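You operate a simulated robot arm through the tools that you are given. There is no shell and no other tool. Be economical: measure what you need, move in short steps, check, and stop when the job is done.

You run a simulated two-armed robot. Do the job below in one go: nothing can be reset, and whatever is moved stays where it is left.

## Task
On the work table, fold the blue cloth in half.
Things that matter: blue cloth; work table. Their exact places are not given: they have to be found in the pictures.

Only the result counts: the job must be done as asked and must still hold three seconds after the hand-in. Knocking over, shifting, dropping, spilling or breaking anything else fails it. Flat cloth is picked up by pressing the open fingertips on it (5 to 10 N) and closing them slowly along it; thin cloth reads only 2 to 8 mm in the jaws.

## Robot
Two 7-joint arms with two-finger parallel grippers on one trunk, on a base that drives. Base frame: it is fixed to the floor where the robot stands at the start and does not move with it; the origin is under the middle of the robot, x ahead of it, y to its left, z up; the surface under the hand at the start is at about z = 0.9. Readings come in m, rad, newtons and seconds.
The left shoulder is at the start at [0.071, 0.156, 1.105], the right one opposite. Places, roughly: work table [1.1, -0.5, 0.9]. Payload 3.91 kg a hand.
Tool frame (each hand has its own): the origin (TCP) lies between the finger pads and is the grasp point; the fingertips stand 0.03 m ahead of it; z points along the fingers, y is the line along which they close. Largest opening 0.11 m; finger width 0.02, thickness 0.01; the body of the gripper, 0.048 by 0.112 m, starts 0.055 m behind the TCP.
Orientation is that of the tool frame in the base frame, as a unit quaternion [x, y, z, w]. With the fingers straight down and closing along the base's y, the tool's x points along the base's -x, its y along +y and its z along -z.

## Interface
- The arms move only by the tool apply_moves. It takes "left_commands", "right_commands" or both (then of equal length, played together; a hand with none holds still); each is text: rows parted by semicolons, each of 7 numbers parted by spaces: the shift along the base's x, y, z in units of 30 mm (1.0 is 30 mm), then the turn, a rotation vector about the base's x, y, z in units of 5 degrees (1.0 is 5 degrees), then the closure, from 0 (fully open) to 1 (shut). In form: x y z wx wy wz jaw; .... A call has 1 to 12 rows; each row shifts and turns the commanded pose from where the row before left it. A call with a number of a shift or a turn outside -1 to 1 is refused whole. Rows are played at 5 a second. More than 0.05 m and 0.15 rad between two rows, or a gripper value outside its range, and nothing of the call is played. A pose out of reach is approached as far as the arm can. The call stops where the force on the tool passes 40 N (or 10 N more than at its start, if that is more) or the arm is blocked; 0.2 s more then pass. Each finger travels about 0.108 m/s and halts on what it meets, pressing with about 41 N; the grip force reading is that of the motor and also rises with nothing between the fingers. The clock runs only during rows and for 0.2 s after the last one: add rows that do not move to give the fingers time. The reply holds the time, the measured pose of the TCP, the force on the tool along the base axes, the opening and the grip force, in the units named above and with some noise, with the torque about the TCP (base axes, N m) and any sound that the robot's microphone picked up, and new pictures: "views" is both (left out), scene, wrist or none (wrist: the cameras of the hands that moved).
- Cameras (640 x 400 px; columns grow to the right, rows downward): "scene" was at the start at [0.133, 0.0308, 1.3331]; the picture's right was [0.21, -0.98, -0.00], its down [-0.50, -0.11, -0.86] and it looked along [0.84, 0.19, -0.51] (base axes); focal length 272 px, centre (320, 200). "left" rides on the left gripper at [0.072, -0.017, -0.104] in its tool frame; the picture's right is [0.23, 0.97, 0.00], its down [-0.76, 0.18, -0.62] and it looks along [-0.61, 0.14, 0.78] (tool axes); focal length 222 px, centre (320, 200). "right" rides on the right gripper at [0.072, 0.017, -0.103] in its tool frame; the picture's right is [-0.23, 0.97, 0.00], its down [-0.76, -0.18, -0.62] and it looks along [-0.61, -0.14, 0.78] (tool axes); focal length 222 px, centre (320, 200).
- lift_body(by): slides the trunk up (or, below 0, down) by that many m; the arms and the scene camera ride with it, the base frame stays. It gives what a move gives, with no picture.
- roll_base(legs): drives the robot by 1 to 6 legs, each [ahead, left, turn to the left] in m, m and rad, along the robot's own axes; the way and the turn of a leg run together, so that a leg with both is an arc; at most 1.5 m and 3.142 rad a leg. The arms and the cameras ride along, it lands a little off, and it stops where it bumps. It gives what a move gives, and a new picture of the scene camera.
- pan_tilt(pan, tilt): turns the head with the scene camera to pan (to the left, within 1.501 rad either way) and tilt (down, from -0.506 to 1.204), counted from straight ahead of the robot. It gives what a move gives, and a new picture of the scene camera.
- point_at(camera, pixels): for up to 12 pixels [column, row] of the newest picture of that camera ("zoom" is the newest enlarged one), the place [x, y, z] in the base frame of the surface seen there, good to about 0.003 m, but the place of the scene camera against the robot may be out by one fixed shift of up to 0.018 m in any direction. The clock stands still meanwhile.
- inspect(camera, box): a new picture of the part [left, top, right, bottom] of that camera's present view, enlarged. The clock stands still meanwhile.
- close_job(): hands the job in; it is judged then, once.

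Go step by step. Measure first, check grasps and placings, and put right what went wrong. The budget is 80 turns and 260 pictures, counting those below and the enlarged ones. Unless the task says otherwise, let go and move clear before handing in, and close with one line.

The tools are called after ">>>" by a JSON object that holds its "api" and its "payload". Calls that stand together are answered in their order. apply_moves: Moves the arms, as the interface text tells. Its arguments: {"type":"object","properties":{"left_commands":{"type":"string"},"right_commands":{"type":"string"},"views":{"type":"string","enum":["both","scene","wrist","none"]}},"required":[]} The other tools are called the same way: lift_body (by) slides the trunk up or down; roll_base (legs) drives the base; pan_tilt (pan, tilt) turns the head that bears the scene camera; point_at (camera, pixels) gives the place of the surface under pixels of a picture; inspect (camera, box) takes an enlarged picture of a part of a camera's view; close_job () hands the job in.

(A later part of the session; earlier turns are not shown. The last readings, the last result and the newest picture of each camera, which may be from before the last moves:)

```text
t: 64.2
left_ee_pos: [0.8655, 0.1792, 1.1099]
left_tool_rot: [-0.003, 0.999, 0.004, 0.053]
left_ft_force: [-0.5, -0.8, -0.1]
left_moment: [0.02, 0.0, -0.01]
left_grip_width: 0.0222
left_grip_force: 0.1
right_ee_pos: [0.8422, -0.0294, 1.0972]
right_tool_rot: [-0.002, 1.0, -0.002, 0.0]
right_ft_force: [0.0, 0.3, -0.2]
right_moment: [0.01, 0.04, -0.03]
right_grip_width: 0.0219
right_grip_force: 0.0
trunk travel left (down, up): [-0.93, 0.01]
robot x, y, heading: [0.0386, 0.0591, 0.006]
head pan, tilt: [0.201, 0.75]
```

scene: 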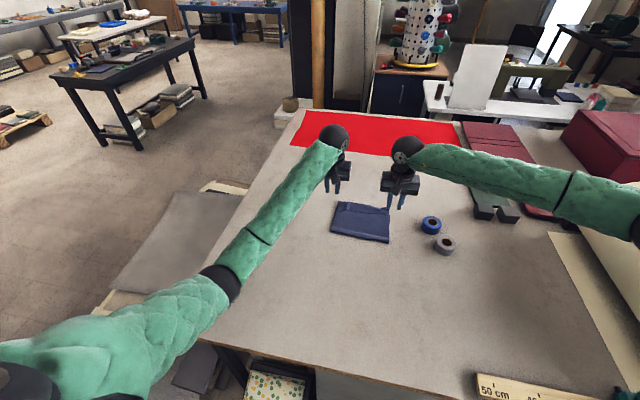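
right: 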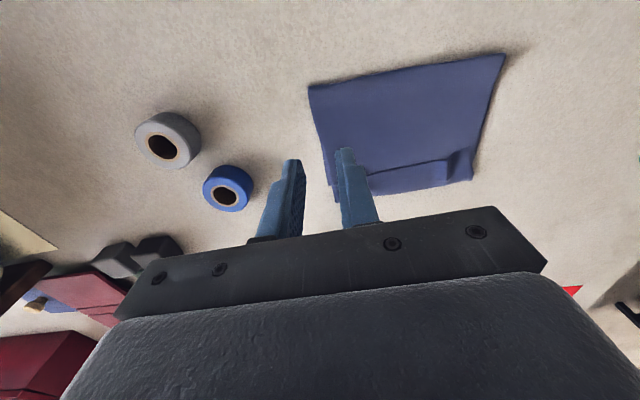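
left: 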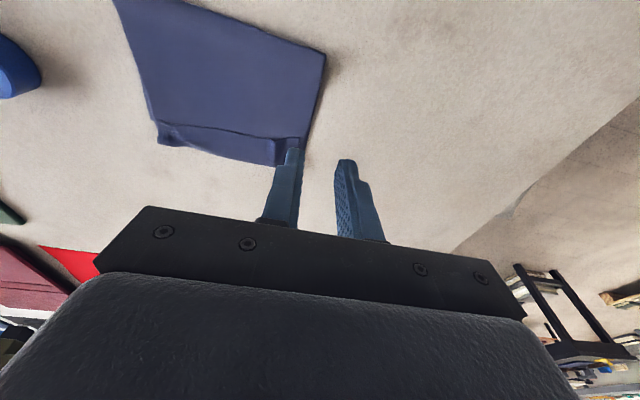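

The left tilt correction went the wrong way; I fix it. The arms bend freely with the base further back (x≈0), so I raise the hands, back up 4 cm and lower the trunk to a middle height.

>>> {"api": "apply_moves", "payload": {"left_commands": "-0.3 -0.4 1 0 0.6 0 0.7;-0.3 -0.4 1 0 0.6 0 0.6;0 -0.2 1 0 0 0 0.6;0 0 1 0 0 0 0.6;0 0 0.7 0 0 0 0.6", "right_commands": "0 0.3 1 0 0 0 0.7;0 0.2 1 0 0 0 0.6;0 0 1 0 0 0 0.6;0 0 1 0 0 0 0.6;0 0 1 0 0 0 0.6", "views": "none"}}

>>> {"api": "roll_base", "payload": {"legs": [[-0.045, 0, 0]]}}

>>> {"api": "lift_body", "payload": {"by": -0.17}}

```text
t: 65.4
left_ee_pos: [0.8454, 0.1507, 1.2519]
left_tool_rot: [-0.004, 1.0, 0.004, 0.001]
left_ft_force: [0.2, 0.5, 0.4]
left_moment: [-0.01, -0.02, -0.01]
left_grip_width: 0.044
left_grip_force: 0.0
right_ee_pos: [0.8385, -0.0142, 1.25]
right_tool_rot: [-0.003, 1.0, -0.002, 0.003]
right_ft_force: [-0.8, 0.1, 0.3]
right_moment: [-0.01, 0.02, 0.01]
right_grip_width: 0.0438
right_grip_force: 0.1
trunk travel left (down, up): [-0.93, 0.01]
robot x, y, heading: [0.0364, 0.0643, 0.0]
head pan, tilt: [0.201, 0.75]
```

```text
t: 66.3
left_ee_pos: [0.8095, 0.1497, 1.2468]
left_tool_rot: [-0.004, 1.0, 0.004, -0.002]
left_ft_force: [0.7, 0.5, -0.1]
left_moment: [0.0, 0.08, -0.03]
left_grip_width: 0.0444
left_grip_force: 0.1
right_ee_pos: [0.8032, -0.0139, 1.244]
right_tool_rot: [-0.003, 1.0, -0.002, -0.002]
right_ft_force: [0.6, -0.3, 0.3]
right_moment: [-0.03, 0.05, -0.01]
right_grip_width: 0.0438
right_grip_force: 0.0
trunk travel left (down, up): [-0.93, 0.01]
robot x, y, heading: [-0.0069, 0.0625, 0.004]
head pan, tilt: [0.201, 0.75]
```

scene: 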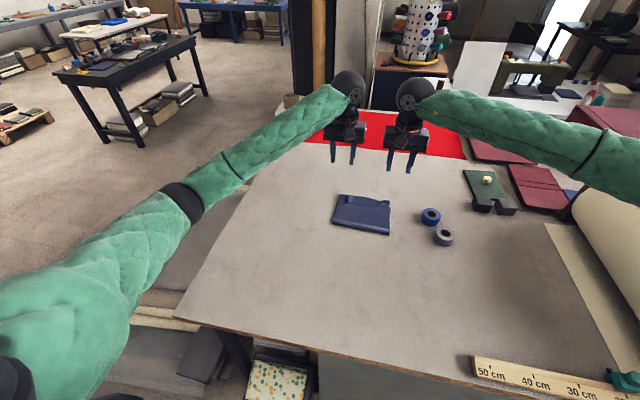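

```text
t: 68.2
left_ee_pos: [0.8012, 0.1503, 1.0823]
left_tool_rot: [-0.004, 1.0, 0.004, 0.001]
left_ft_force: [-0.2, -0.2, -0.5]
left_moment: [0.01, -0.05, 0.01]
left_grip_width: 0.0443
left_grip_force: 0.1
right_ee_pos: [0.795, -0.0138, 1.0792]
right_tool_rot: [-0.002, 1.0, -0.003, 0.001]
right_ft_force: [0.1, -0.6, 0.2]
right_moment: [0.0, -0.01, -0.01]
right_grip_width: 0.044
right_grip_force: 0.1
trunk travel left (down, up): [-0.76, 0.18]
robot x, y, heading: [-0.001, 0.0617, 0.003]
head pan, tilt: [0.201, 0.75]
```

Both arms are fine here. I reposition the hands over the packet's upper layer (x≈0.89) and lower almost to contact.

>>> {"api": "apply_moves", "payload": {"left_commands": "0.75 -0.3 -0.4 0 0 0 0.6;0.75 0 -0.8 0 0 0 0.6;0.75 0 -0.9 0 0 0 0.6;0.75 0 -0.9 0 0 0 0.6;0 0 -0.9 0 0 0 0.6;0 0 -0.87 0 0 0 0.6;0 0 -0.12 0 0 0 0.6;0 0 0 0 0 0 0.6;0 0 0 0 0 0 0.6", "right_commands": "0.8 0.2 -0.4 0 0 0 0.6;0.8 0 -0.8 0 0 0 0.6;0.8 0 -0.9 0 0 0 0.6;0.8 0 -0.9 0 0 0 0.6;0 0 -0.9 0 0 0 0.6;0 0 -0.8 0 0 0 0.6;0 0 -0.12 0 0 0 0.6;0 0 0 0 0 0 0.6;0 0 0 0 0 0 0.6", "views": "wrist"}}

```text
t: 70.2
left_ee_pos: [0.8932, 0.1419, 0.9341]
left_tool_rot: [-0.003, 1.0, 0.005, 0.001]
left_ft_force: [-1.4, -0.4, 0.1]
left_moment: [-0.04, 0.0, -0.03]
left_grip_width: 0.044
left_grip_force: 0.0
right_ee_pos: [0.8926, -0.0084, 0.9336]
right_tool_rot: [-0.003, 1.0, -0.003, 0.0]
right_ft_force: [0.2, -0.1, 0.2]
right_moment: [-0.02, -0.02, 0.01]
right_grip_width: 0.0438
right_grip_force: 0.0
trunk travel left (down, up): [-0.76, 0.18]
robot x, y, heading: [-0.0108, 0.0605, -0.002]
head pan, tilt: [0.201, 0.75]
```

right: 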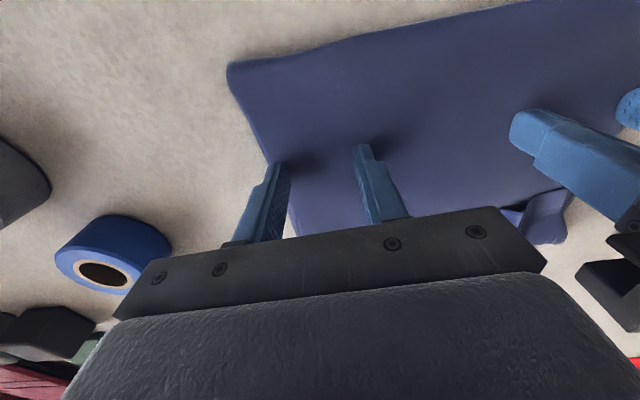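
left: 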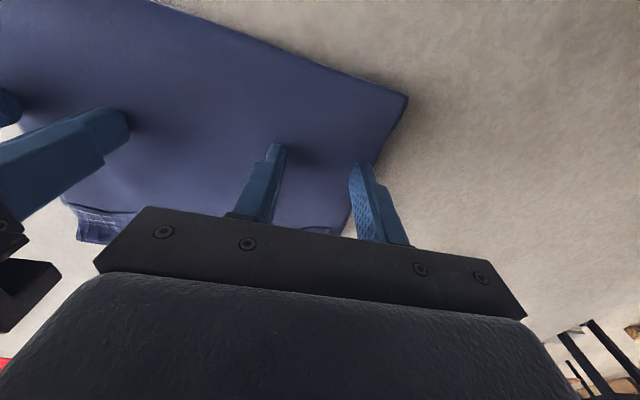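

The outer fingers hang just off the sides. I shift both inward, press lightly, then drag the packet back.

>>> {"api": "apply_moves", "payload": {"left_commands": "0 -0.35 0 0 0 0 0.7;0 0 -0.05 0 0 0 0.7;0 0 0 0 0 0 0.7;0 0 0 0 0 0 0.7", "right_commands": "0 0.35 0 0 0 0 0.7;0 0 -0.05 0 0 0 0.7;0 0 0 0 0 0 0.7;0 0 0 0 0 0 0.7", "views": "none"}}

>>> {"api": "apply_moves", "payload": {"left_commands": "-0.4 0 0 0 0 0 0.7;-0.4 0 0 0 0 0 0.7;-0.4 0 0 0 0 0 0.7;-0.4 0 0 0 0 0 0.7;-0.4 0 0 0 0 0 0.7;-0.4 0 0 0 0 0 0.7;-0.4 0 0 0 0 0 0.7;-0.4 0 0 0 0 0 0.7;-0.4 0 0 0 0 0 0.7;-0.4 0 0 0 0 0 0.7;-0.4 0 0 0 0 0 0.7;0 0 0 0 0 0 0.7", "right_commands": "-0.4 0 0 0 0 0 0.7;-0.4 0 0 0 0 0 0.7;-0.4 0 0 0 0 0 0.7;-0.4 0 0 0 0 0 0.7;-0.4 0 0 0 0 0 0.7;-0.4 0 0 0 0 0 0.7;-0.4 0 0 0 0 0 0.7;-0.4 0 0 0 0 0 0.7;-0.4 0 0 0 0 0 0.7;-0.4 0 0 0 0 0 0.7;-0.4 0 0 0 0 0 0.7;0 0 0 0 0 0 0.7"}}

>>> {"api": "inspect", "payload": {"camera": "scene", "box": [290, 180, 450, 300]}}

```text
t: 71.2
left_ee_pos: [0.8919, 0.1315, 0.9335]
left_tool_rot: [-0.004, 1.0, 0.004, 0.001]
left_ft_force: [0.5, 0.9, 0.5]
left_moment: [-0.01, -0.02, -0.01]
left_grip_width: 0.0331
left_grip_force: 0.1
right_ee_pos: [0.8926, 0.0028, 0.9334]
right_tool_rot: [-0.002, 1.0, -0.002, 0.001]
right_ft_force: [0.4, 0.1, 0.6]
right_moment: [0.01, -0.03, 0.0]
right_grip_width: 0.0328
right_grip_force: 0.1
trunk travel left (down, up): [-0.76, 0.18]
robot x, y, heading: [-0.001, 0.0608, 0.005]
head pan, tilt: [0.201, 0.75]
```

```text
t: 74.0
left_ee_pos: [0.807, 0.0969, 0.9731]
left_tool_rot: [0.031, 0.999, 0.001, 0.031]
left_ft_force: [0.3, -0.6, 0.6]
left_moment: [-0.04, 0.01, 0.04]
left_grip_width: 0.033
left_grip_force: 0.0
right_ee_pos: [0.7775, -0.0444, 0.9477]
right_tool_rot: [0.039, 0.999, -0.013, 0.01]
right_ft_force: [0.7, -1.1, -0.1]
right_moment: [0.08, 0.01, 0.01]
right_grip_width: 0.0328
right_grip_force: 0.0
trunk travel left (down, up): [-0.76, 0.18]
robot x, y, heading: [0.0285, 0.0543, -0.081]
head pan, tilt: [0.201, 0.75]
stopped in row 12 (left hand): the arm was blocked; the commanded pose is now the measured one
```

scene: 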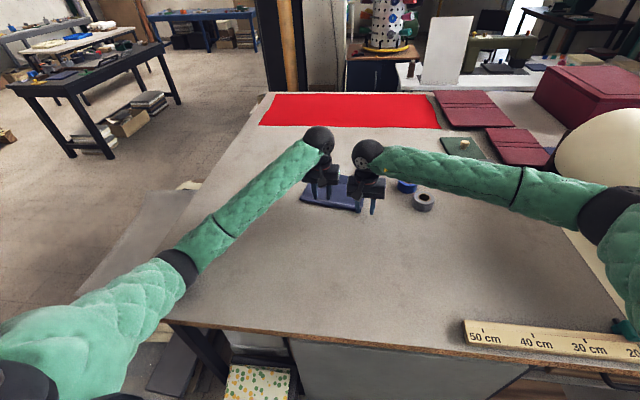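
right: 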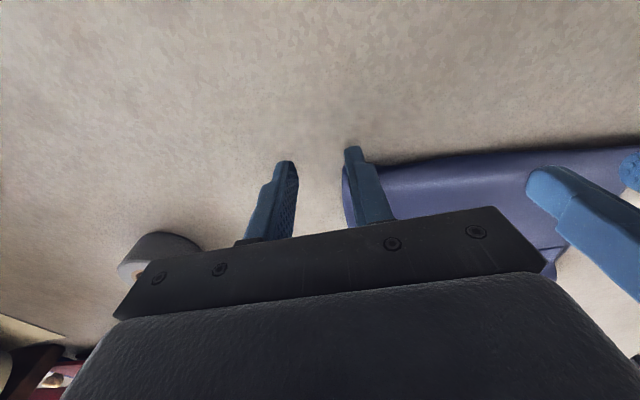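
left: 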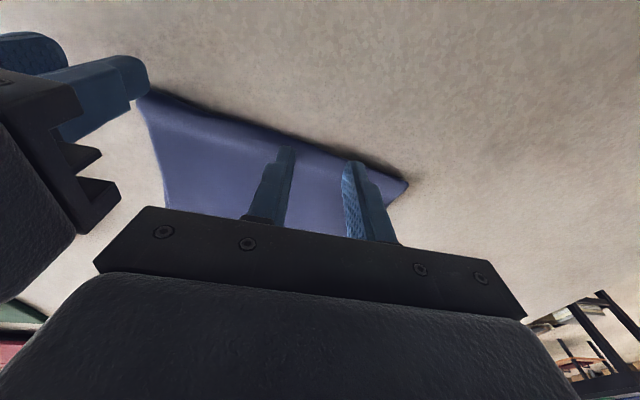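

```text
3.33 times, centred on (370, 240) of scene
```

zoom: 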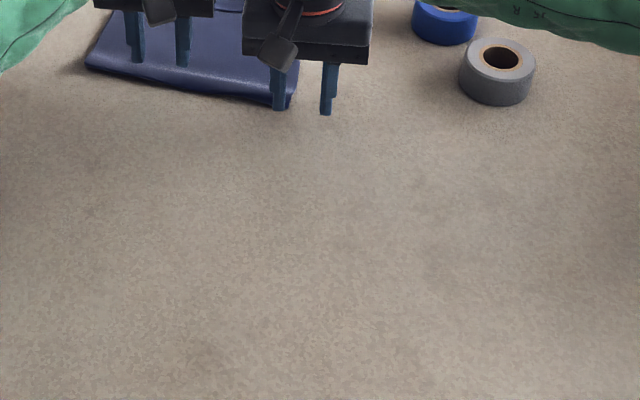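

The left elbow caught the table edge again and turned the base by -0.08. The better way is to stand further back with the arms more extended. I raise the trunk, turn back, and look.

>>> {"api": "lift_body", "payload": {"by": 0.15}}

>>> {"api": "roll_base", "payload": {"legs": [[-0.08, 0.0, 0.08]]}}

>>> {"api": "pan_tilt", "payload": {"pan": 0.1, "tilt": 0.8}}

>>> {"api": "inspect", "payload": {"camera": "scene", "box": [260, 110, 440, 245]}}

```text
t: 75.8
left_ee_pos: [0.811, 0.1273, 1.0962]
left_tool_rot: [0.021, 1.0, -0.008, 0.019]
left_ft_force: [0.1, 0.7, -1.5]
left_moment: [-0.01, 0.02, 0.0]
left_grip_width: 0.0328
left_grip_force: 0.1
right_ee_pos: [0.7857, -0.0103, 1.0795]
right_tool_rot: [0.027, 0.999, -0.02, 0.001]
right_ft_force: [0.1, 0.5, -0.6]
right_moment: [-0.01, -0.02, 0.01]
right_grip_width: 0.0329
right_grip_force: 0.0
trunk travel left (down, up): [-0.91, 0.03]
robot x, y, heading: [0.0264, 0.0636, -0.054]
head pan, tilt: [0.201, 0.75]
```

```text
t: 76.8
left_ee_pos: [0.7204, 0.1894, 1.0977]
left_tool_rot: [-0.019, 1.0, -0.008, 0.018]
left_ft_force: [-0.2, -0.1, -0.6]
left_moment: [-0.01, 0.02, 0.01]
left_grip_width: 0.0334
left_grip_force: 0.1
right_ee_pos: [0.7074, 0.0519, 1.0798]
right_tool_rot: [-0.013, 1.0, -0.02, 0.002]
right_ft_force: [-0.3, 0.2, 0.3]
right_moment: [0.01, 0.0, -0.04]
right_grip_width: 0.033
right_grip_force: 0.0
trunk travel left (down, up): [-0.91, 0.03]
robot x, y, heading: [-0.0566, 0.0629, 0.024]
head pan, tilt: [0.201, 0.75]
```

scene: 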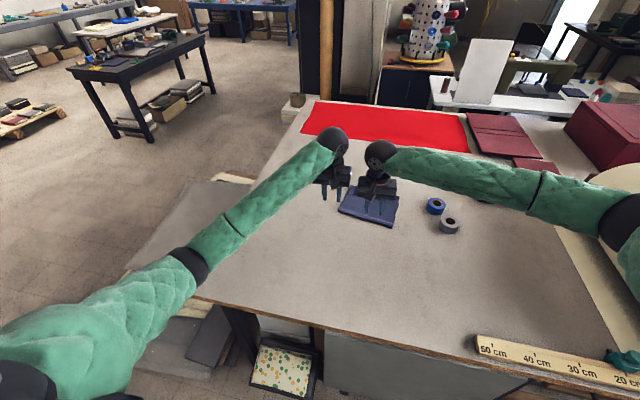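

```text
t: 77.5
left_ee_pos: [0.7193, 0.1904, 1.1007]
left_tool_rot: [-0.019, 1.0, -0.007, 0.019]
left_ft_force: [-0.7, -0.5, -0.1]
left_moment: [0.01, -0.05, -0.02]
left_grip_width: 0.033
left_grip_force: 0.1
right_ee_pos: [0.7056, 0.0507, 1.083]
right_tool_rot: [-0.013, 1.0, -0.02, 0.002]
right_ft_force: [-0.3, -1.0, 0.6]
right_moment: [0.01, -0.03, 0.04]
right_grip_width: 0.0333
right_grip_force: 0.0
trunk travel left (down, up): [-0.91, 0.03]
robot x, y, heading: [-0.0545, 0.0642, 0.021]
head pan, tilt: [0.099, 0.799]
```

scene: 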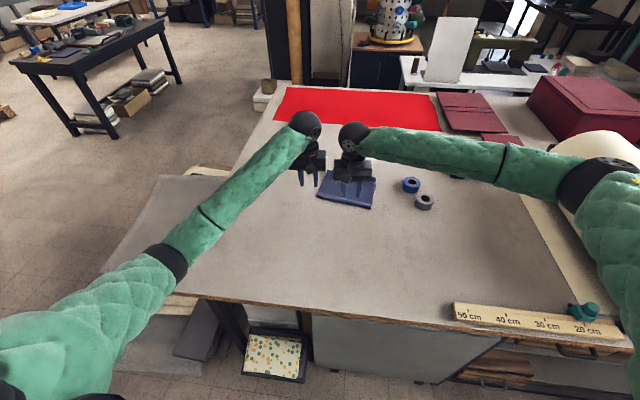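

```text
2.96 times, centred on (350, 178) of scene
```

zoom: 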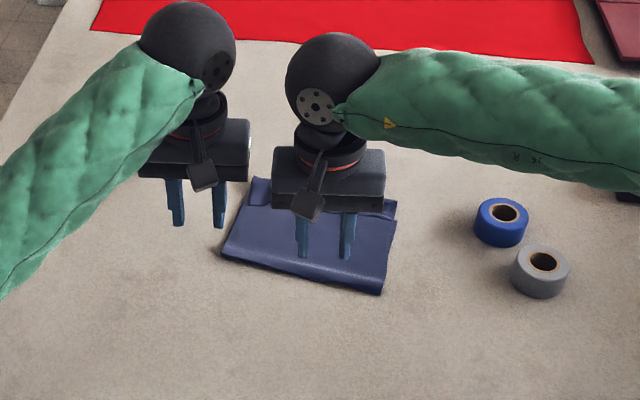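

Packet lies at about x 0.84–1.01, and sliding tactics don't help. New plan: yaw both tools 90° so the jaws close along x, pinch the flap's edge itself, lift it, flip it forward and lay it on the far edge. First the yaw, cameras outward.

>>> {"api": "apply_moves", "payload": {"left_commands": "0 0 0.5 0.16 0.44 -1 0.7;0 0 0.5 0 0 -1 0.7;0 0.3 0 0 0 -1 0.7;0 0 0 0 0 -1 0.7;0 0 0 0 0 -1 0.7;0 0 0 0 0 -1 0.7;0 0 0 0 0 -1 0.7;0 0 0 0 0 -1 0.7;0 0 0 0 0 -1 0.7;0 0 0 0 0 -1 0.7;0 0 0 0 0 -1 0.7;0 0 0 0 0 -1 0.7", "right_commands": "0 -0.6 0.5 0.46 0.05 0.7 0.7;0 -0.6 0.5 0 0 1 0.7;0 -0.3 0 0 0 1 0.7;0 0 0 0 0 1 0.7;0 0 0 0 0 1 0.7;0 0 0 0 0 1 0.7;0 0 0 0 0 1 0.7;0 0 0 0 0 1 0.7;0 0 0 0 0 1 0.7;0 0 0 0 0 1 0.7;0 0 0 0 0 1 0.7;0 0 0 0 0 1 0.7", "views": "none"}}

>>> {"api": "apply_moves", "payload": {"left_commands": "0 0 0 0 0 -1 0.7;0 0 0 0 0 -1 0.7;0 0 0 0 0 -1 0.7;0 0 0 0 0 -1 0.7;0 0 0 0 0 -1 0.7;0 0 0 0 0 -1 0.7;0 0 0 0 0 -0.4 0.7;0 0 0 0 0 0 0.7", "right_commands": "0 0 0 0 0 1 0.7;0 0 0 0 0 1 0.7;0 0 0 0 0 1 0.7;0 0 0 0 0 1 0.7;0 0 0 0 0 1 0.7;0 0 0 0 0 1 0.7;0 0 0 0 0 0 0.7;0 0 0 0 0 0 0.7"}}

```text
t: 80.1
left_ee_pos: [0.7216, 0.1988, 1.128]
left_tool_rot: [0.484, 0.875, 0.0, -0.001]
left_ft_force: [1.0, 0.4, 0.5]
left_moment: [0.01, 0.01, -0.01]
left_grip_width: 0.0331
left_grip_force: 0.0
right_ee_pos: [0.708, 0.0068, 1.1114]
right_tool_rot: [-0.501, 0.866, 0.001, 0.0]
right_ft_force: [-0.6, 0.7, -0.7]
right_moment: [-0.01, -0.03, 0.0]
right_grip_width: 0.0331
right_grip_force: 0.0
trunk travel left (down, up): [-0.91, 0.03]
robot x, y, heading: [-0.0562, 0.0635, 0.019]
head pan, tilt: [0.099, 0.799]
```

```text
t: 81.9
left_ee_pos: [0.7208, 0.1981, 1.129]
left_tool_rot: [0.707, 0.708, 0.0, -0.001]
left_ft_force: [-0.1, 0.8, 0.4]
left_moment: [0.02, -0.01, -0.02]
left_grip_width: 0.0329
left_grip_force: 0.1
right_ee_pos: [0.7078, 0.0059, 1.1118]
right_tool_rot: [-0.5, 0.866, 0.001, 0.001]
right_ft_force: [0.4, -0.4, 0.4]
right_moment: [0.0, 0.01, -0.01]
right_grip_width: 0.033
right_grip_force: 0.0
right hand out of reach, approached as far as the arm can: row 1, 2, 3, 4, 5, 6
trunk travel left (down, up): [-0.91, 0.03]
robot x, y, heading: [-0.0531, 0.0615, 0.018]
head pan, tilt: [0.099, 0.799]
```

scene: 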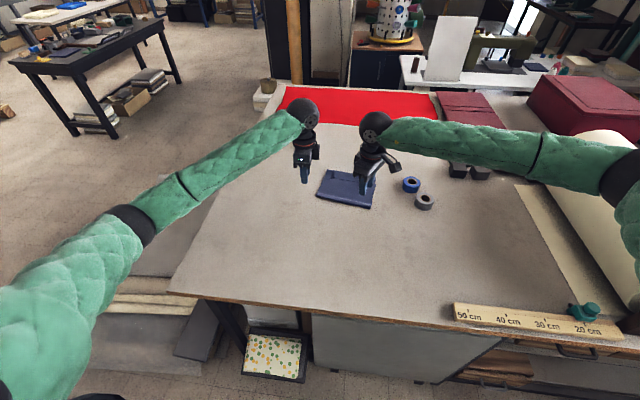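
right: 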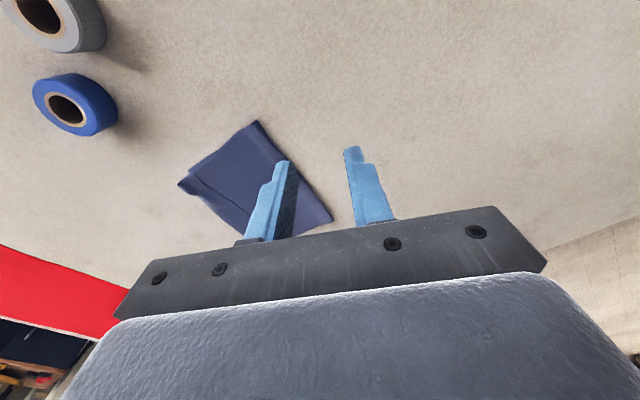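
left: 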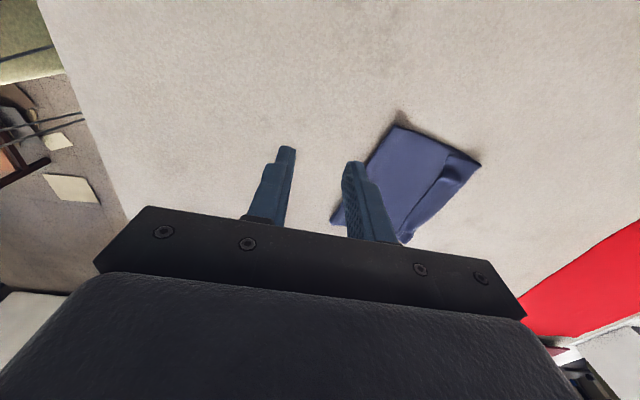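

The left yawed 90°, the right stops at 60°, which is good enough. I measure the packet and flap from the wrist views.

>>> {"api": "inspect", "payload": {"camera": "left", "box": [310, 90, 510, 260]}}

>>> {"api": "point_at", "payload": {"camera": "left", "pixels": [[398, 128], [445, 155], [478, 165], [440, 172], [440, 200], [428, 210], [407, 235], [400, 230], [335, 218]]}}

>>> {"api": "point_at", "payload": {"camera": "right", "pixels": [[255, 122], [180, 184], [195, 175], [330, 218], [225, 200], [210, 205], [225, 143]]}}

```text
2.35 times, centred on (410, 175) of left
```

zoom: 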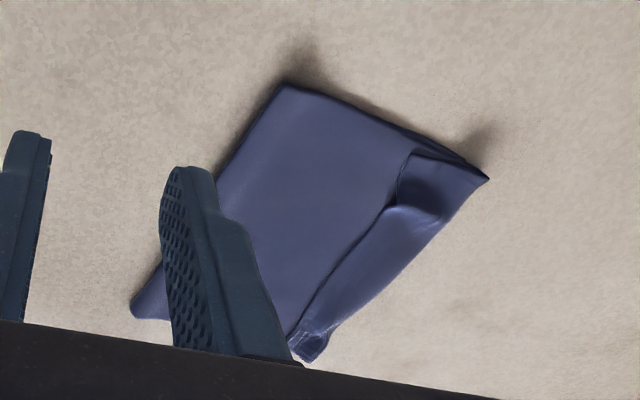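

```text
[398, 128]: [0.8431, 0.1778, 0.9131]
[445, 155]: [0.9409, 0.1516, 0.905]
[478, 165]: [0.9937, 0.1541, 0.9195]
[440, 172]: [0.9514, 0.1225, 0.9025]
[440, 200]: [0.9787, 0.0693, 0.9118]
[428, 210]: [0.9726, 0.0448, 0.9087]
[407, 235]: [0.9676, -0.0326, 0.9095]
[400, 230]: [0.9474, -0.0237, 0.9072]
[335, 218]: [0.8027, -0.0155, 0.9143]
```

```text
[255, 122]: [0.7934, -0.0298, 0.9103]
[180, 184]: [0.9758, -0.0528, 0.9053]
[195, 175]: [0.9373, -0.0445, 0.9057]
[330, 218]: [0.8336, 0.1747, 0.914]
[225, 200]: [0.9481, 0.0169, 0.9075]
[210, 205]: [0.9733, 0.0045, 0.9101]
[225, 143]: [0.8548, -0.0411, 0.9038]
```

The flap is now 3–4.5 cm deep (edge x≈0.945, bend x≈0.975–0.99) and each half is about 0.20 m, so simply flipping the flap forward will nearly align it. I drive forward and lower the trunk to the height that worked there.

>>> {"api": "roll_base", "payload": {"legs": [[0.1, 0, -0.02]]}}

>>> {"api": "lift_body", "payload": {"by": -0.1}}

```text
t: 83.1
left_ee_pos: [0.8232, 0.1834, 1.13]
left_tool_rot: [0.714, 0.7, 0.002, -0.001]
left_ft_force: [-0.1, -1.2, -0.3]
left_moment: [-0.02, 0.0, -0.01]
left_grip_width: 0.033
left_grip_force: 0.0
right_ee_pos: [0.805, -0.01, 1.1116]
right_tool_rot: [-0.491, 0.871, 0.001, 0.001]
right_ft_force: [0.3, 0.0, 0.0]
right_moment: [-0.01, -0.02, -0.03]
right_grip_width: 0.0329
right_grip_force: 0.0
trunk travel left (down, up): [-0.91, 0.03]
robot x, y, heading: [0.0459, 0.0604, 0.0]
head pan, tilt: [0.099, 0.799]
```

scene: 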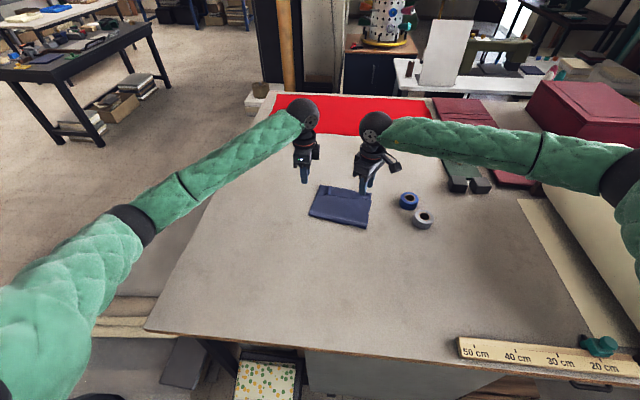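

```text
t: 84.4
left_ee_pos: [0.8235, 0.1825, 1.0287]
left_tool_rot: [0.714, 0.7, -0.001, 0.0]
left_ft_force: [0.2, 0.3, 0.6]
left_moment: [0.04, -0.01, 0.01]
left_grip_width: 0.0329
left_grip_force: 0.0
right_ee_pos: [0.8071, -0.0101, 1.011]
right_tool_rot: [-0.491, 0.871, 0.0, 0.001]
right_ft_force: [0.3, 0.1, -0.6]
right_moment: [0.05, 0.02, -0.01]
right_grip_width: 0.0332
right_grip_force: 0.2
trunk travel left (down, up): [-0.81, 0.13]
robot x, y, heading: [0.0436, 0.0599, 0.003]
head pan, tilt: [0.099, 0.799]
```

Both hands followed properly. I move over the flap edge, stopping 2 cm above.

>>> {"api": "apply_moves", "payload": {"left_commands": "0.76 -0.375 0 0 0 0 0.7;0.76 -0.375 0 0 0 0 0.7;0.76 -0.375 -0.4 0 0 0 0.7;0.76 -0.375 -0.6 0 0 0 0.7;0.76 -0.375 -0.7 0 0 0 0.7;0.75 -0.375 -0.7 0 0 0 0.7;0 0 0 0 0 0 0.7;0 0 0 0 0 0 0.7", "right_commands": "0.84 0.083 0 0 0 0 0.7;0.84 0.083 0 0 0 0 0.7;0.84 0.083 -0.3 0 0 0 0.7;0.84 0.083 -0.4 0 0 0 0.7;0.84 0.083 -0.5 0 0 0 0.7;0.83 0.083 -0.6 0 0 0 0.7;0 0 0 0 0 0 0.7;0 0 0 0 0 0 0.7"}}

>>> {"api": "inspect", "payload": {"camera": "scene", "box": [270, 140, 410, 245]}}

```text
t: 86.2
left_ee_pos: [0.9606, 0.114, 0.9558]
left_tool_rot: [0.713, 0.701, 0.001, -0.001]
left_ft_force: [0.0, -0.5, -0.7]
left_moment: [0.03, 0.03, 0.03]
left_grip_width: 0.0331
left_grip_force: 0.1
right_ee_pos: [0.815, -0.0086, 1.0103]
right_tool_rot: [-0.491, 0.871, 0.001, 0.0]
right_ft_force: [0.5, -0.4, 0.8]
right_moment: [0.01, 0.06, 0.0]
right_grip_width: 0.033
right_grip_force: 0.1
right hand out of reach, approached as far as the arm can: row 1, 2, 3, 4, 5, 6
trunk travel left (down, up): [-0.81, 0.13]
robot x, y, heading: [0.0457, 0.0611, -0.004]
head pan, tilt: [0.099, 0.799]
```

scene: 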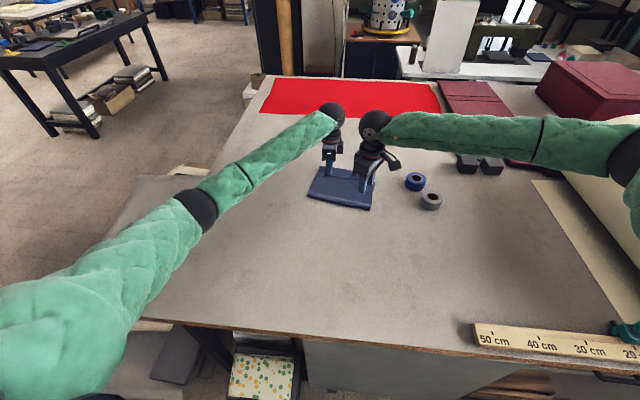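
right: 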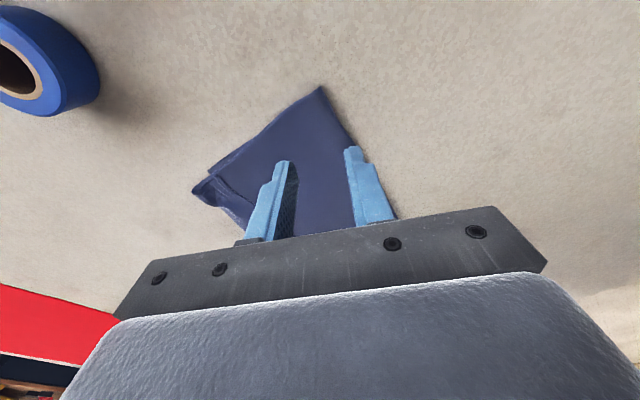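
left: 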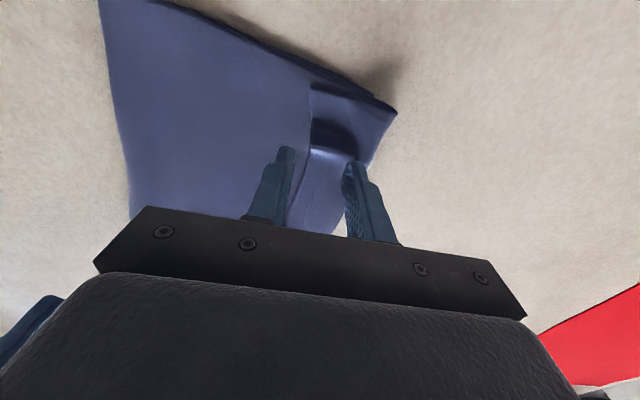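

```text
3.81 times, centred on (340, 192) of scene
```

zoom: 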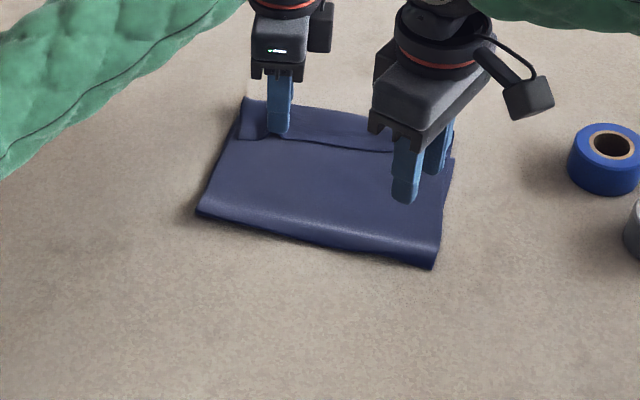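

The left hand straddles the flap edge nicely, but the right wrist can't reach at that yaw. I turn the right hand back to act as a pin, and lower the left at the middle of the flap.

>>> {"api": "apply_moves", "payload": {"right_commands": "0 -0.3 0.3 0 0 -1 0.8;0 -0.3 0.3 0 0 -1 0.8;0 0 0 0 0 -1 0.8;0 0 0 0 0 -1 0.8;0 0 0 0 0 -1 0.8;0 0 0 0 0 -1 0.8;0 0 0 0 0 -1 0.8;0 0 0 0 0 -1 0.8;0 0 0 0 0 -1 0.8;0 0 0 0 0 -1 0.8;0 0 0 0 0 -1 0.8;0 0 0 0 0 -0.8 0.8", "left_commands": "0 -0.4 0 0 0 0 0.7;0 -0.4 0 0 0 0 0.7;0 -0.3 0 0 0 0 0.7;0 0 -0.3 0 0 0 0.7;0 0 -0.2 0 0 0 0.7;0 0 -0.1 0 0 0 0.7;0 0 -0.05 0 0 0 0.7;0 0 0 0 0 0 0.7;0 0 0 0 0 0 0.7;0 0 0 0 0 0 0.7;0 0 0 0 0 0 0.7;0 0 0 0 0 0 0.7"}}

```text
t: 88.8
left_ee_pos: [0.96, 0.0818, 0.937]
left_tool_rot: [0.713, 0.701, -0.001, 0.0]
left_ft_force: [0.6, 0.1, -0.4]
left_moment: [0.02, 0.0, 0.01]
left_grip_width: 0.033
left_grip_force: 0.1
right_ee_pos: [0.8164, -0.0286, 1.0289]
right_tool_rot: [0.003, 1.0, 0.0, 0.001]
right_ft_force: [-0.8, -0.4, -0.2]
right_moment: [0.0, 0.02, -0.01]
right_grip_width: 0.0219
right_grip_force: 0.1
trunk travel left (down, up): [-0.81, 0.13]
robot x, y, heading: [0.046, 0.0644, 0.0]
head pan, tilt: [0.099, 0.799]
```

scene: 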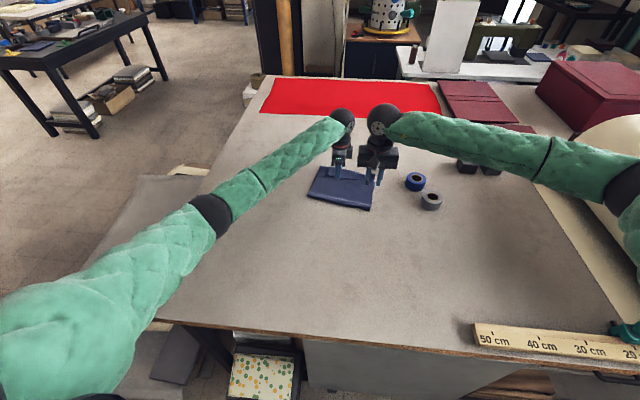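
right: 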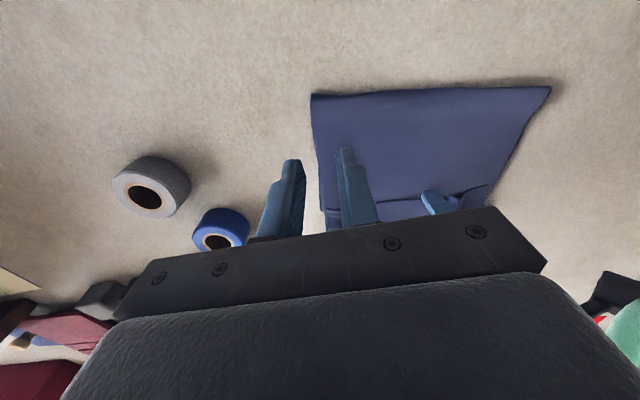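
left: 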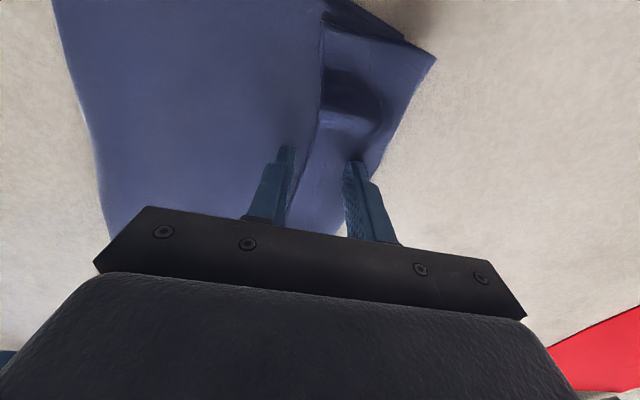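

Left straddles the flap edge at mid-width with no load yet. I bring the right hand down as the pin at (0.865, -0.01) and the left to light contact.

>>> {"api": "apply_moves", "payload": {"right_commands": "0.5 0.2 -0.5 0 0 0 0.8;0.5 0.2 -0.8 0 0 0 0.8;0.5 0.2 -0.8 0 0 0 0.8;0 0 -0.8 0 0 0 0.8;0 0 -0.3 0 0 0 0.8;0 0 -0.05 0 0 0 0.8;0 0 0 0 0 0 0.8;0 0 0 0 0 0 0.8", "left_commands": "0 0 0 0 0 0 0.7;0 0 0 0 0 0 0.7;0 0 0 0 0 0 0.7;0 0 0 0 0 0 0.7;0 0 -0.04 0 0 0 0.7;0 0 -0.03 0 0 0 0.7;0 0 0 0 0 0 0.7;0 0 0 0 0 0 0.7", "views": "none"}}

```text
t: 90.6
left_ee_pos: [0.9597, 0.0823, 0.9357]
left_tool_rot: [0.714, 0.7, -0.001, -0.001]
left_ft_force: [0.6, 0.8, 0.0]
left_moment: [0.04, 0.0, 0.0]
left_grip_width: 0.0329
left_grip_force: 0.0
right_ee_pos: [0.8612, -0.01, 0.9331]
right_tool_rot: [0.001, 1.0, 0.0, 0.002]
right_ft_force: [0.6, 0.2, 6.5]
right_moment: [-0.09, 0.01, 0.01]
right_grip_width: 0.0218
right_grip_force: 0.0
trunk travel left (down, up): [-0.81, 0.13]
robot x, y, heading: [0.044, 0.0609, 0.002]
head pan, tilt: [0.099, 0.799]
```

The right pins with 6.5 N. I lower the left in half-millimetre steps to find contact.

>>> {"api": "apply_moves", "payload": {"left_commands": "0 0 -0.03 0 0 0 0.7;0 0 0 0 0 0 0.7;0 0 0 0 0 0 0.7", "right_commands": "0 0 -0.01 0 0 0 0.8;0 0 0 0 0 0 0.8;0 0 0 0 0 0 0.8", "views": "none"}}

>>> {"api": "apply_moves", "payload": {"left_commands": "0 0 -0.02 0 0 0 0.7;0 0 0 0 0 0 0.7;0 0 0 0 0 0 0.7", "views": "none"}}

```text
t: 91.4
left_ee_pos: [0.9591, 0.0833, 0.9346]
left_tool_rot: [0.714, 0.7, -0.001, -0.001]
left_ft_force: [0.3, 0.5, -0.2]
left_moment: [0.0, -0.04, -0.02]
left_grip_width: 0.0331
left_grip_force: 0.0
right_ee_pos: [0.8608, -0.0099, 0.9319]
right_tool_rot: [0.001, 1.0, 0.0, 0.002]
right_ft_force: [2.2, 1.1, 10.6]
right_moment: [-0.18, -0.06, 0.0]
right_grip_width: 0.0217
right_grip_force: 0.0
trunk travel left (down, up): [-0.81, 0.13]
robot x, y, heading: [0.047, 0.0657, -0.005]
head pan, tilt: [0.099, 0.799]
```

```text
t: 92.2
left_ee_pos: [0.9598, 0.0829, 0.9345]
left_tool_rot: [0.714, 0.7, -0.001, -0.001]
left_ft_force: [-0.2, 0.2, -0.4]
left_moment: [-0.04, 0.01, -0.02]
left_grip_width: 0.0329
left_grip_force: 0.1
right_ee_pos: [0.8604, -0.0102, 0.9324]
right_tool_rot: [0.002, 1.0, -0.001, 0.001]
right_ft_force: [2.7, 0.2, 11.7]
right_moment: [-0.19, -0.08, 0.04]
right_grip_width: 0.0218
right_grip_force: 0.2
trunk travel left (down, up): [-0.81, 0.13]
robot x, y, heading: [0.0439, 0.0628, 0.003]
head pan, tilt: [0.099, 0.799]
```

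Still unloaded on the left. I lower another 1.5 mm and check.

>>> {"api": "apply_moves", "payload": {"left_commands": "0 0 -0.05 0 0 0 0.7;0 0 0 0 0 0 0.7;0 0 0 0 0 0 0.7", "views": "wrist"}}

```text
t: 93.0
left_ee_pos: [0.9595, 0.0826, 0.9327]
left_tool_rot: [0.714, 0.7, -0.001, -0.001]
left_ft_force: [0.4, -0.2, 1.1]
left_moment: [0.01, -0.01, -0.03]
left_grip_width: 0.033
left_grip_force: 0.1
right_ee_pos: [0.8612, -0.0108, 0.9318]
right_tool_rot: [0.002, 1.0, 0.0, 0.003]
right_ft_force: [4.3, -0.1, 12.5]
right_moment: [-0.24, -0.08, 0.04]
right_grip_width: 0.022
right_grip_force: 0.0
trunk travel left (down, up): [-0.81, 0.13]
robot x, y, heading: [0.0417, 0.0628, 0.001]
head pan, tilt: [0.099, 0.799]
```

left: 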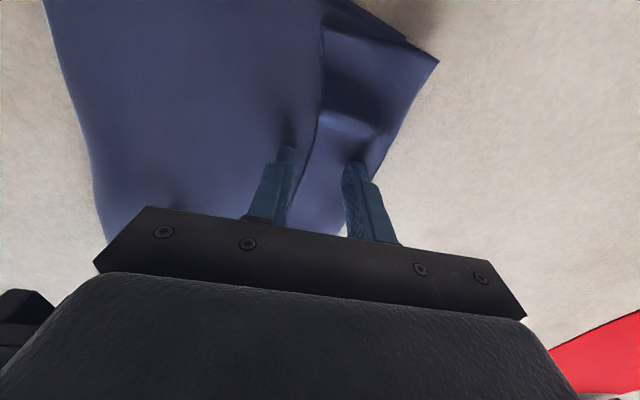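

Light contact (1 N) with the flap edge between the fingers. I close slowly.

>>> {"api": "apply_moves", "payload": {"left_commands": "0 0 -0.02 0 0 0 0.72;0 0 0 0 0 0 0.75;0 0 0 0 0 0 0.78;0 0 0 0 0 0 0.81;0 0 0 0 0 0 0.84;0 0 0 0 0 0 0.87;0 0 0 0 0 0 0.9;0 0 0 0 0 0 0.93;0 0 0 0 0 0 0.97;0 0 0 0 0 0 1;0 0 0 0 0 0 1;0 0 0 0 0 0 1", "views": "wrist"}}

>>> {"api": "inspect", "payload": {"camera": "scene", "box": [290, 150, 400, 230]}}

```text
t: 95.6
left_ee_pos: [0.9595, 0.0833, 0.9317]
left_tool_rot: [0.714, 0.7, 0.0, 0.0]
left_ft_force: [1.7, 0.5, 5.3]
left_moment: [0.02, -0.07, -0.01]
left_grip_width: 0.0023
left_grip_force: 40.9
right_ee_pos: [0.8604, -0.0095, 0.9322]
right_tool_rot: [0.001, 1.0, 0.0, 0.002]
right_ft_force: [1.5, -0.9, 9.9]
right_moment: [-0.17, -0.05, 0.01]
right_grip_width: 0.0218
right_grip_force: 0.2
trunk travel left (down, up): [-0.81, 0.13]
robot x, y, heading: [0.0443, 0.0625, 0.003]
head pan, tilt: [0.099, 0.799]
```

left: 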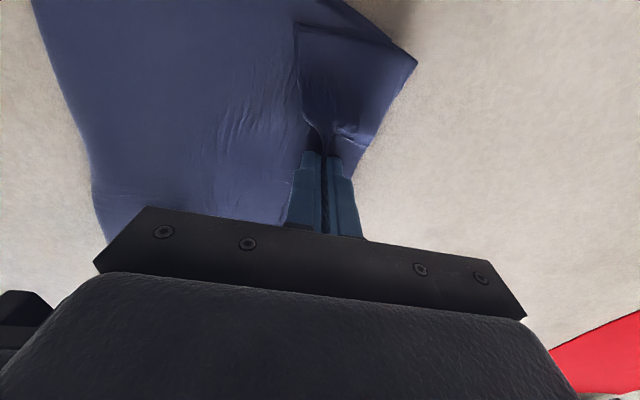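

```text
5.00 times, centred on (345, 190) of scene
```

zoom: 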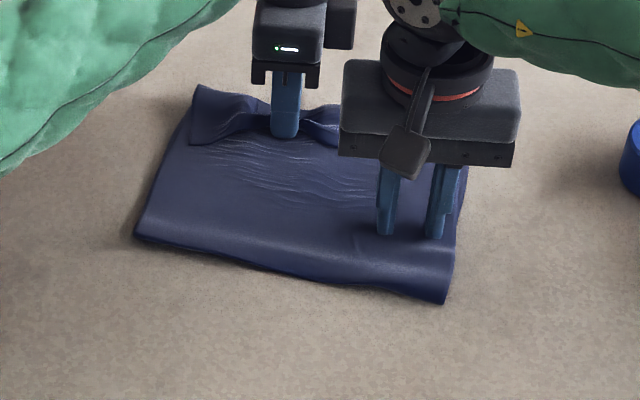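

The left jaws hold 2.3 mm at the flap edge; the upper layer shows wrinkles. I lift 3 cm with the right still pinning, to see what was caught.

>>> {"api": "apply_moves", "payload": {"left_commands": "0 0 0.4 0 0 0 1;0 0 0.4 0 0 0 1;0 0 0.4 0 0 0 1;0 0 0 0 0 0 1", "views": "wrist"}}

>>> {"api": "inspect", "payload": {"camera": "scene", "box": [290, 150, 400, 230]}}

>>> {"api": "inspect", "payload": {"camera": "right", "box": [320, 60, 640, 260]}}

```text
t: 96.6
left_ee_pos: [0.9593, 0.0827, 0.9667]
left_tool_rot: [0.714, 0.7, -0.001, -0.001]
left_ft_force: [0.1, -0.2, 1.1]
left_moment: [-0.01, 0.03, -0.02]
left_grip_width: 0.0022
left_grip_force: 40.8
right_ee_pos: [0.86, -0.0111, 0.9322]
right_tool_rot: [0.001, 1.0, 0.0, 0.002]
right_ft_force: [0.2, -0.4, 12.7]
right_moment: [-0.26, -0.01, 0.03]
right_grip_width: 0.022
right_grip_force: 0.0
trunk travel left (down, up): [-0.81, 0.13]
robot x, y, heading: [0.0411, 0.0632, 0.004]
head pan, tilt: [0.099, 0.799]
```

left: 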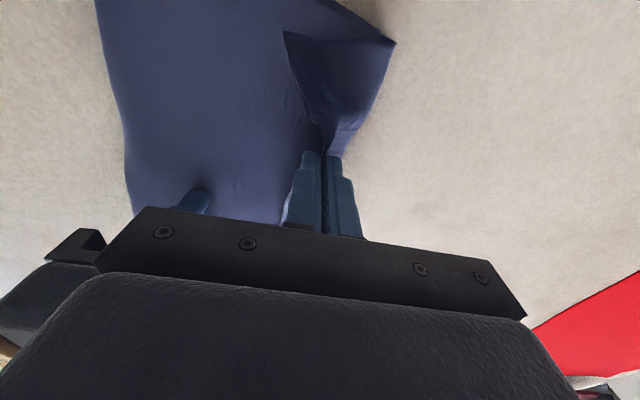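

```text
5.00 times, centred on (345, 190) of scene
```

zoom: 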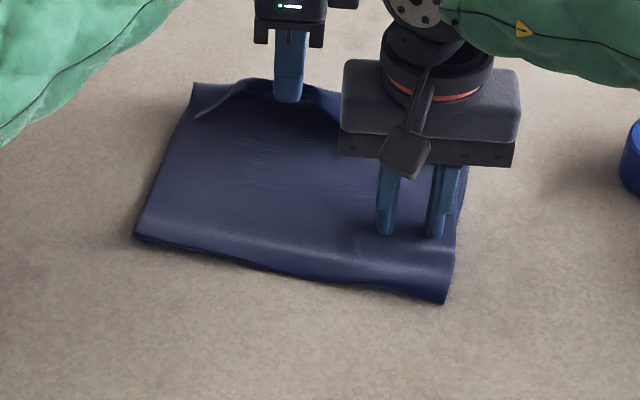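

```text
2.00 times, centred on (480, 160) of right
```

zoom: 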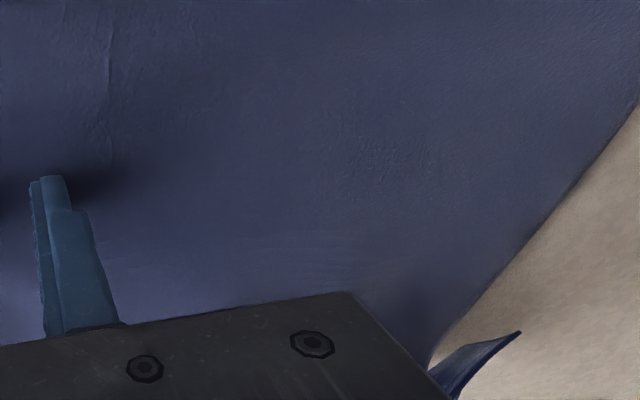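

The flap lifts with its middle. I swing it up and forward, keeping the right pin down.

>>> {"api": "apply_moves", "payload": {"left_commands": "0 0 0.6 0 0 0 1;0.4 0 0.4 0 0 0 1;0.5 0 0.2 0 0 0 1;0.5 0 0 0 0 0 1;0.4 0 -0.2 0 0 0 1;0 0 0 0 0 0 1", "views": "wrist"}}

>>> {"api": "inspect", "payload": {"camera": "scene", "box": [290, 140, 400, 220]}}

```text
t: 98.0
left_ee_pos: [1.0135, 0.0838, 0.9978]
left_tool_rot: [0.713, 0.701, 0.0, -0.001]
left_ft_force: [-0.6, -0.3, -0.8]
left_moment: [0.0, 0.0, -0.03]
left_grip_width: 0.0022
left_grip_force: 41.1
right_ee_pos: [0.8605, -0.0093, 0.9333]
right_tool_rot: [0.002, 1.0, 0.0, 0.001]
right_ft_force: [0.6, -0.9, 13.9]
right_moment: [-0.23, 0.01, 0.04]
right_grip_width: 0.0222
right_grip_force: 0.1
trunk travel left (down, up): [-0.81, 0.13]
robot x, y, heading: [0.0384, 0.0665, 0.002]
head pan, tilt: [0.099, 0.799]
```

left: 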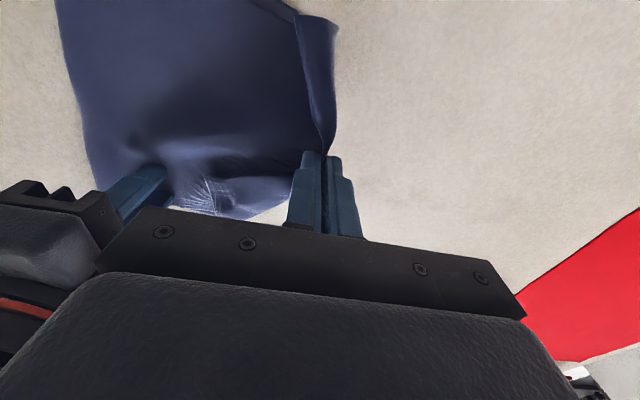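

```text
5.00 times, centred on (345, 180) of scene
```

zoom: 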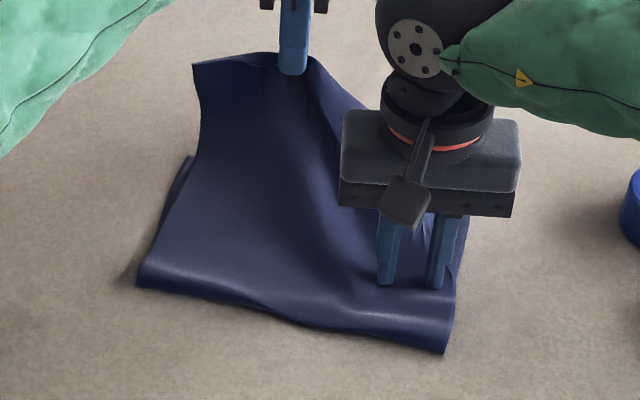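

Excellent: the top layer has unrolled and its edge is held as a single clean edge. I measure the lower layer's far corner at zoom (188,160) and the lifted corner.

>>> {"api": "point_at", "payload": {"camera": "zoom", "pixels": [[188, 160], [180, 185], [196, 68], [140, 285], [300, 318], [445, 350], [168, 230]]}}

>>> {"api": "point_at", "payload": {"camera": "left", "pixels": [[180, 205], [220, 215], [260, 208], [335, 25], [285, 8], [120, 180]]}}

```text
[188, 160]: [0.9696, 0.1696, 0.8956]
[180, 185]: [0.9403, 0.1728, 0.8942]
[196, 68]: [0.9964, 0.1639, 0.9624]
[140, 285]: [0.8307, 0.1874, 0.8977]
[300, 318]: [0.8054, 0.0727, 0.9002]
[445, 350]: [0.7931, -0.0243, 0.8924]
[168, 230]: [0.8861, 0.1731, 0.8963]
```

```text
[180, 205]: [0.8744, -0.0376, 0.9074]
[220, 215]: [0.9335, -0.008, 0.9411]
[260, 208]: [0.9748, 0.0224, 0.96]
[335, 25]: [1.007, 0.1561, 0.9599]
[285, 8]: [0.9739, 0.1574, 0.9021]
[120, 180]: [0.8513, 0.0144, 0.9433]
```

Lower far edge is at x≈0.977, so the held edge should land around there, letting the crease roll back. I lift the right pin away, then lower the left with a 5 cm pull-back.

>>> {"api": "apply_moves", "payload": {"right_commands": "0 0 0.6 0 0 0 0.8;0 0 1 0 0 0 0.8;0 -0.8 1 0 0 0 0.8;0 -0.8 0.5 0 0 0 0.8;0 -0.5 0 0 0 0 0.8;0 0 0 0 0 0 0.8;0 0 0 0 0 0 0.8;0 0 0 0 0 0 0.8;0 0 0 0 0 0 0.8", "left_commands": "0 0 0 0 0 0 1;0 0 0 0 0 0 1;0 0 0 0 0 0 1;-0.4 0 -0.3 0 0 0 1;-0.4 0 -0.4 0 0 0 1;-0.4 0 -0.4 0 0 0 1;-0.4 0 -0.4 0 0 0 1;0 0 -0.35 0 0 0 1;0 0 0 0 0 0 1"}}

>>> {"api": "inspect", "payload": {"camera": "scene", "box": [290, 140, 400, 220]}}

```text
t: 100.0
left_ee_pos: [0.9658, 0.0826, 0.9414]
left_tool_rot: [0.714, 0.7, -0.001, -0.001]
left_ft_force: [0.7, -0.1, 0.1]
left_moment: [-0.02, 0.02, -0.01]
left_grip_width: 0.0023
left_grip_force: 40.7
right_ee_pos: [0.8614, -0.0717, 1.024]
right_tool_rot: [0.002, 1.0, 0.0, 0.001]
right_ft_force: [-0.1, -0.4, -0.3]
right_moment: [-0.01, -0.02, 0.01]
right_grip_width: 0.022
right_grip_force: 0.1
trunk travel left (down, up): [-0.81, 0.13]
robot x, y, heading: [0.0448, 0.0603, 0.004]
head pan, tilt: [0.099, 0.799]
```

scene: 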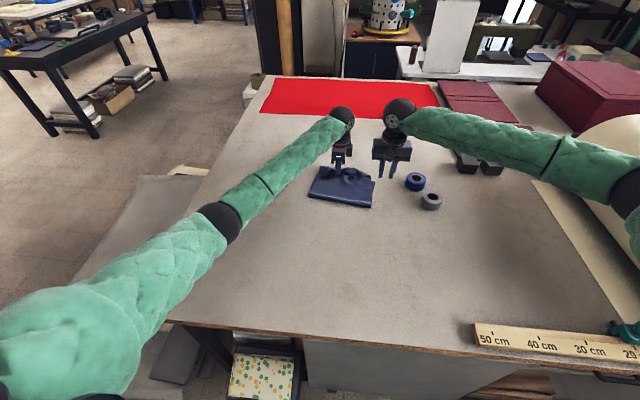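
right: 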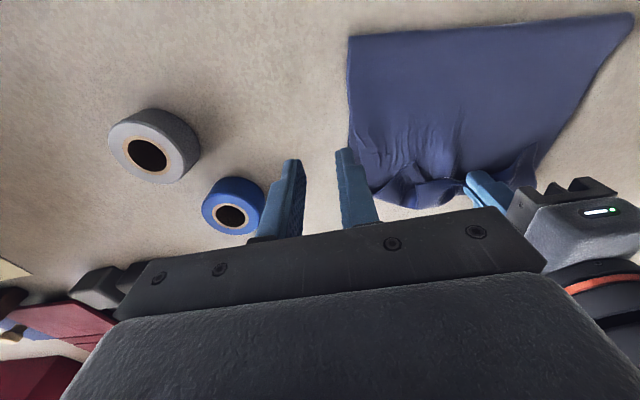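
left: 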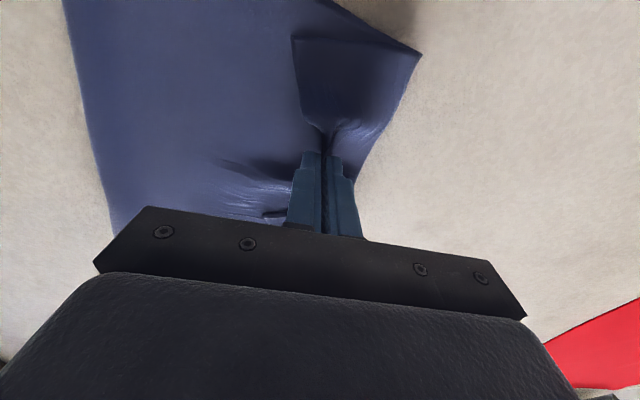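

```text
5.00 times, centred on (345, 180) of scene
```

zoom: 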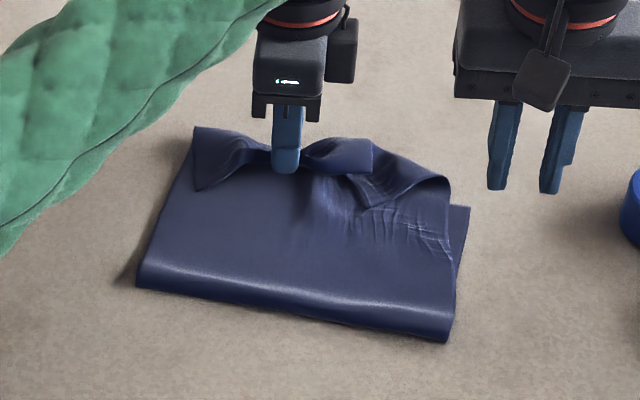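

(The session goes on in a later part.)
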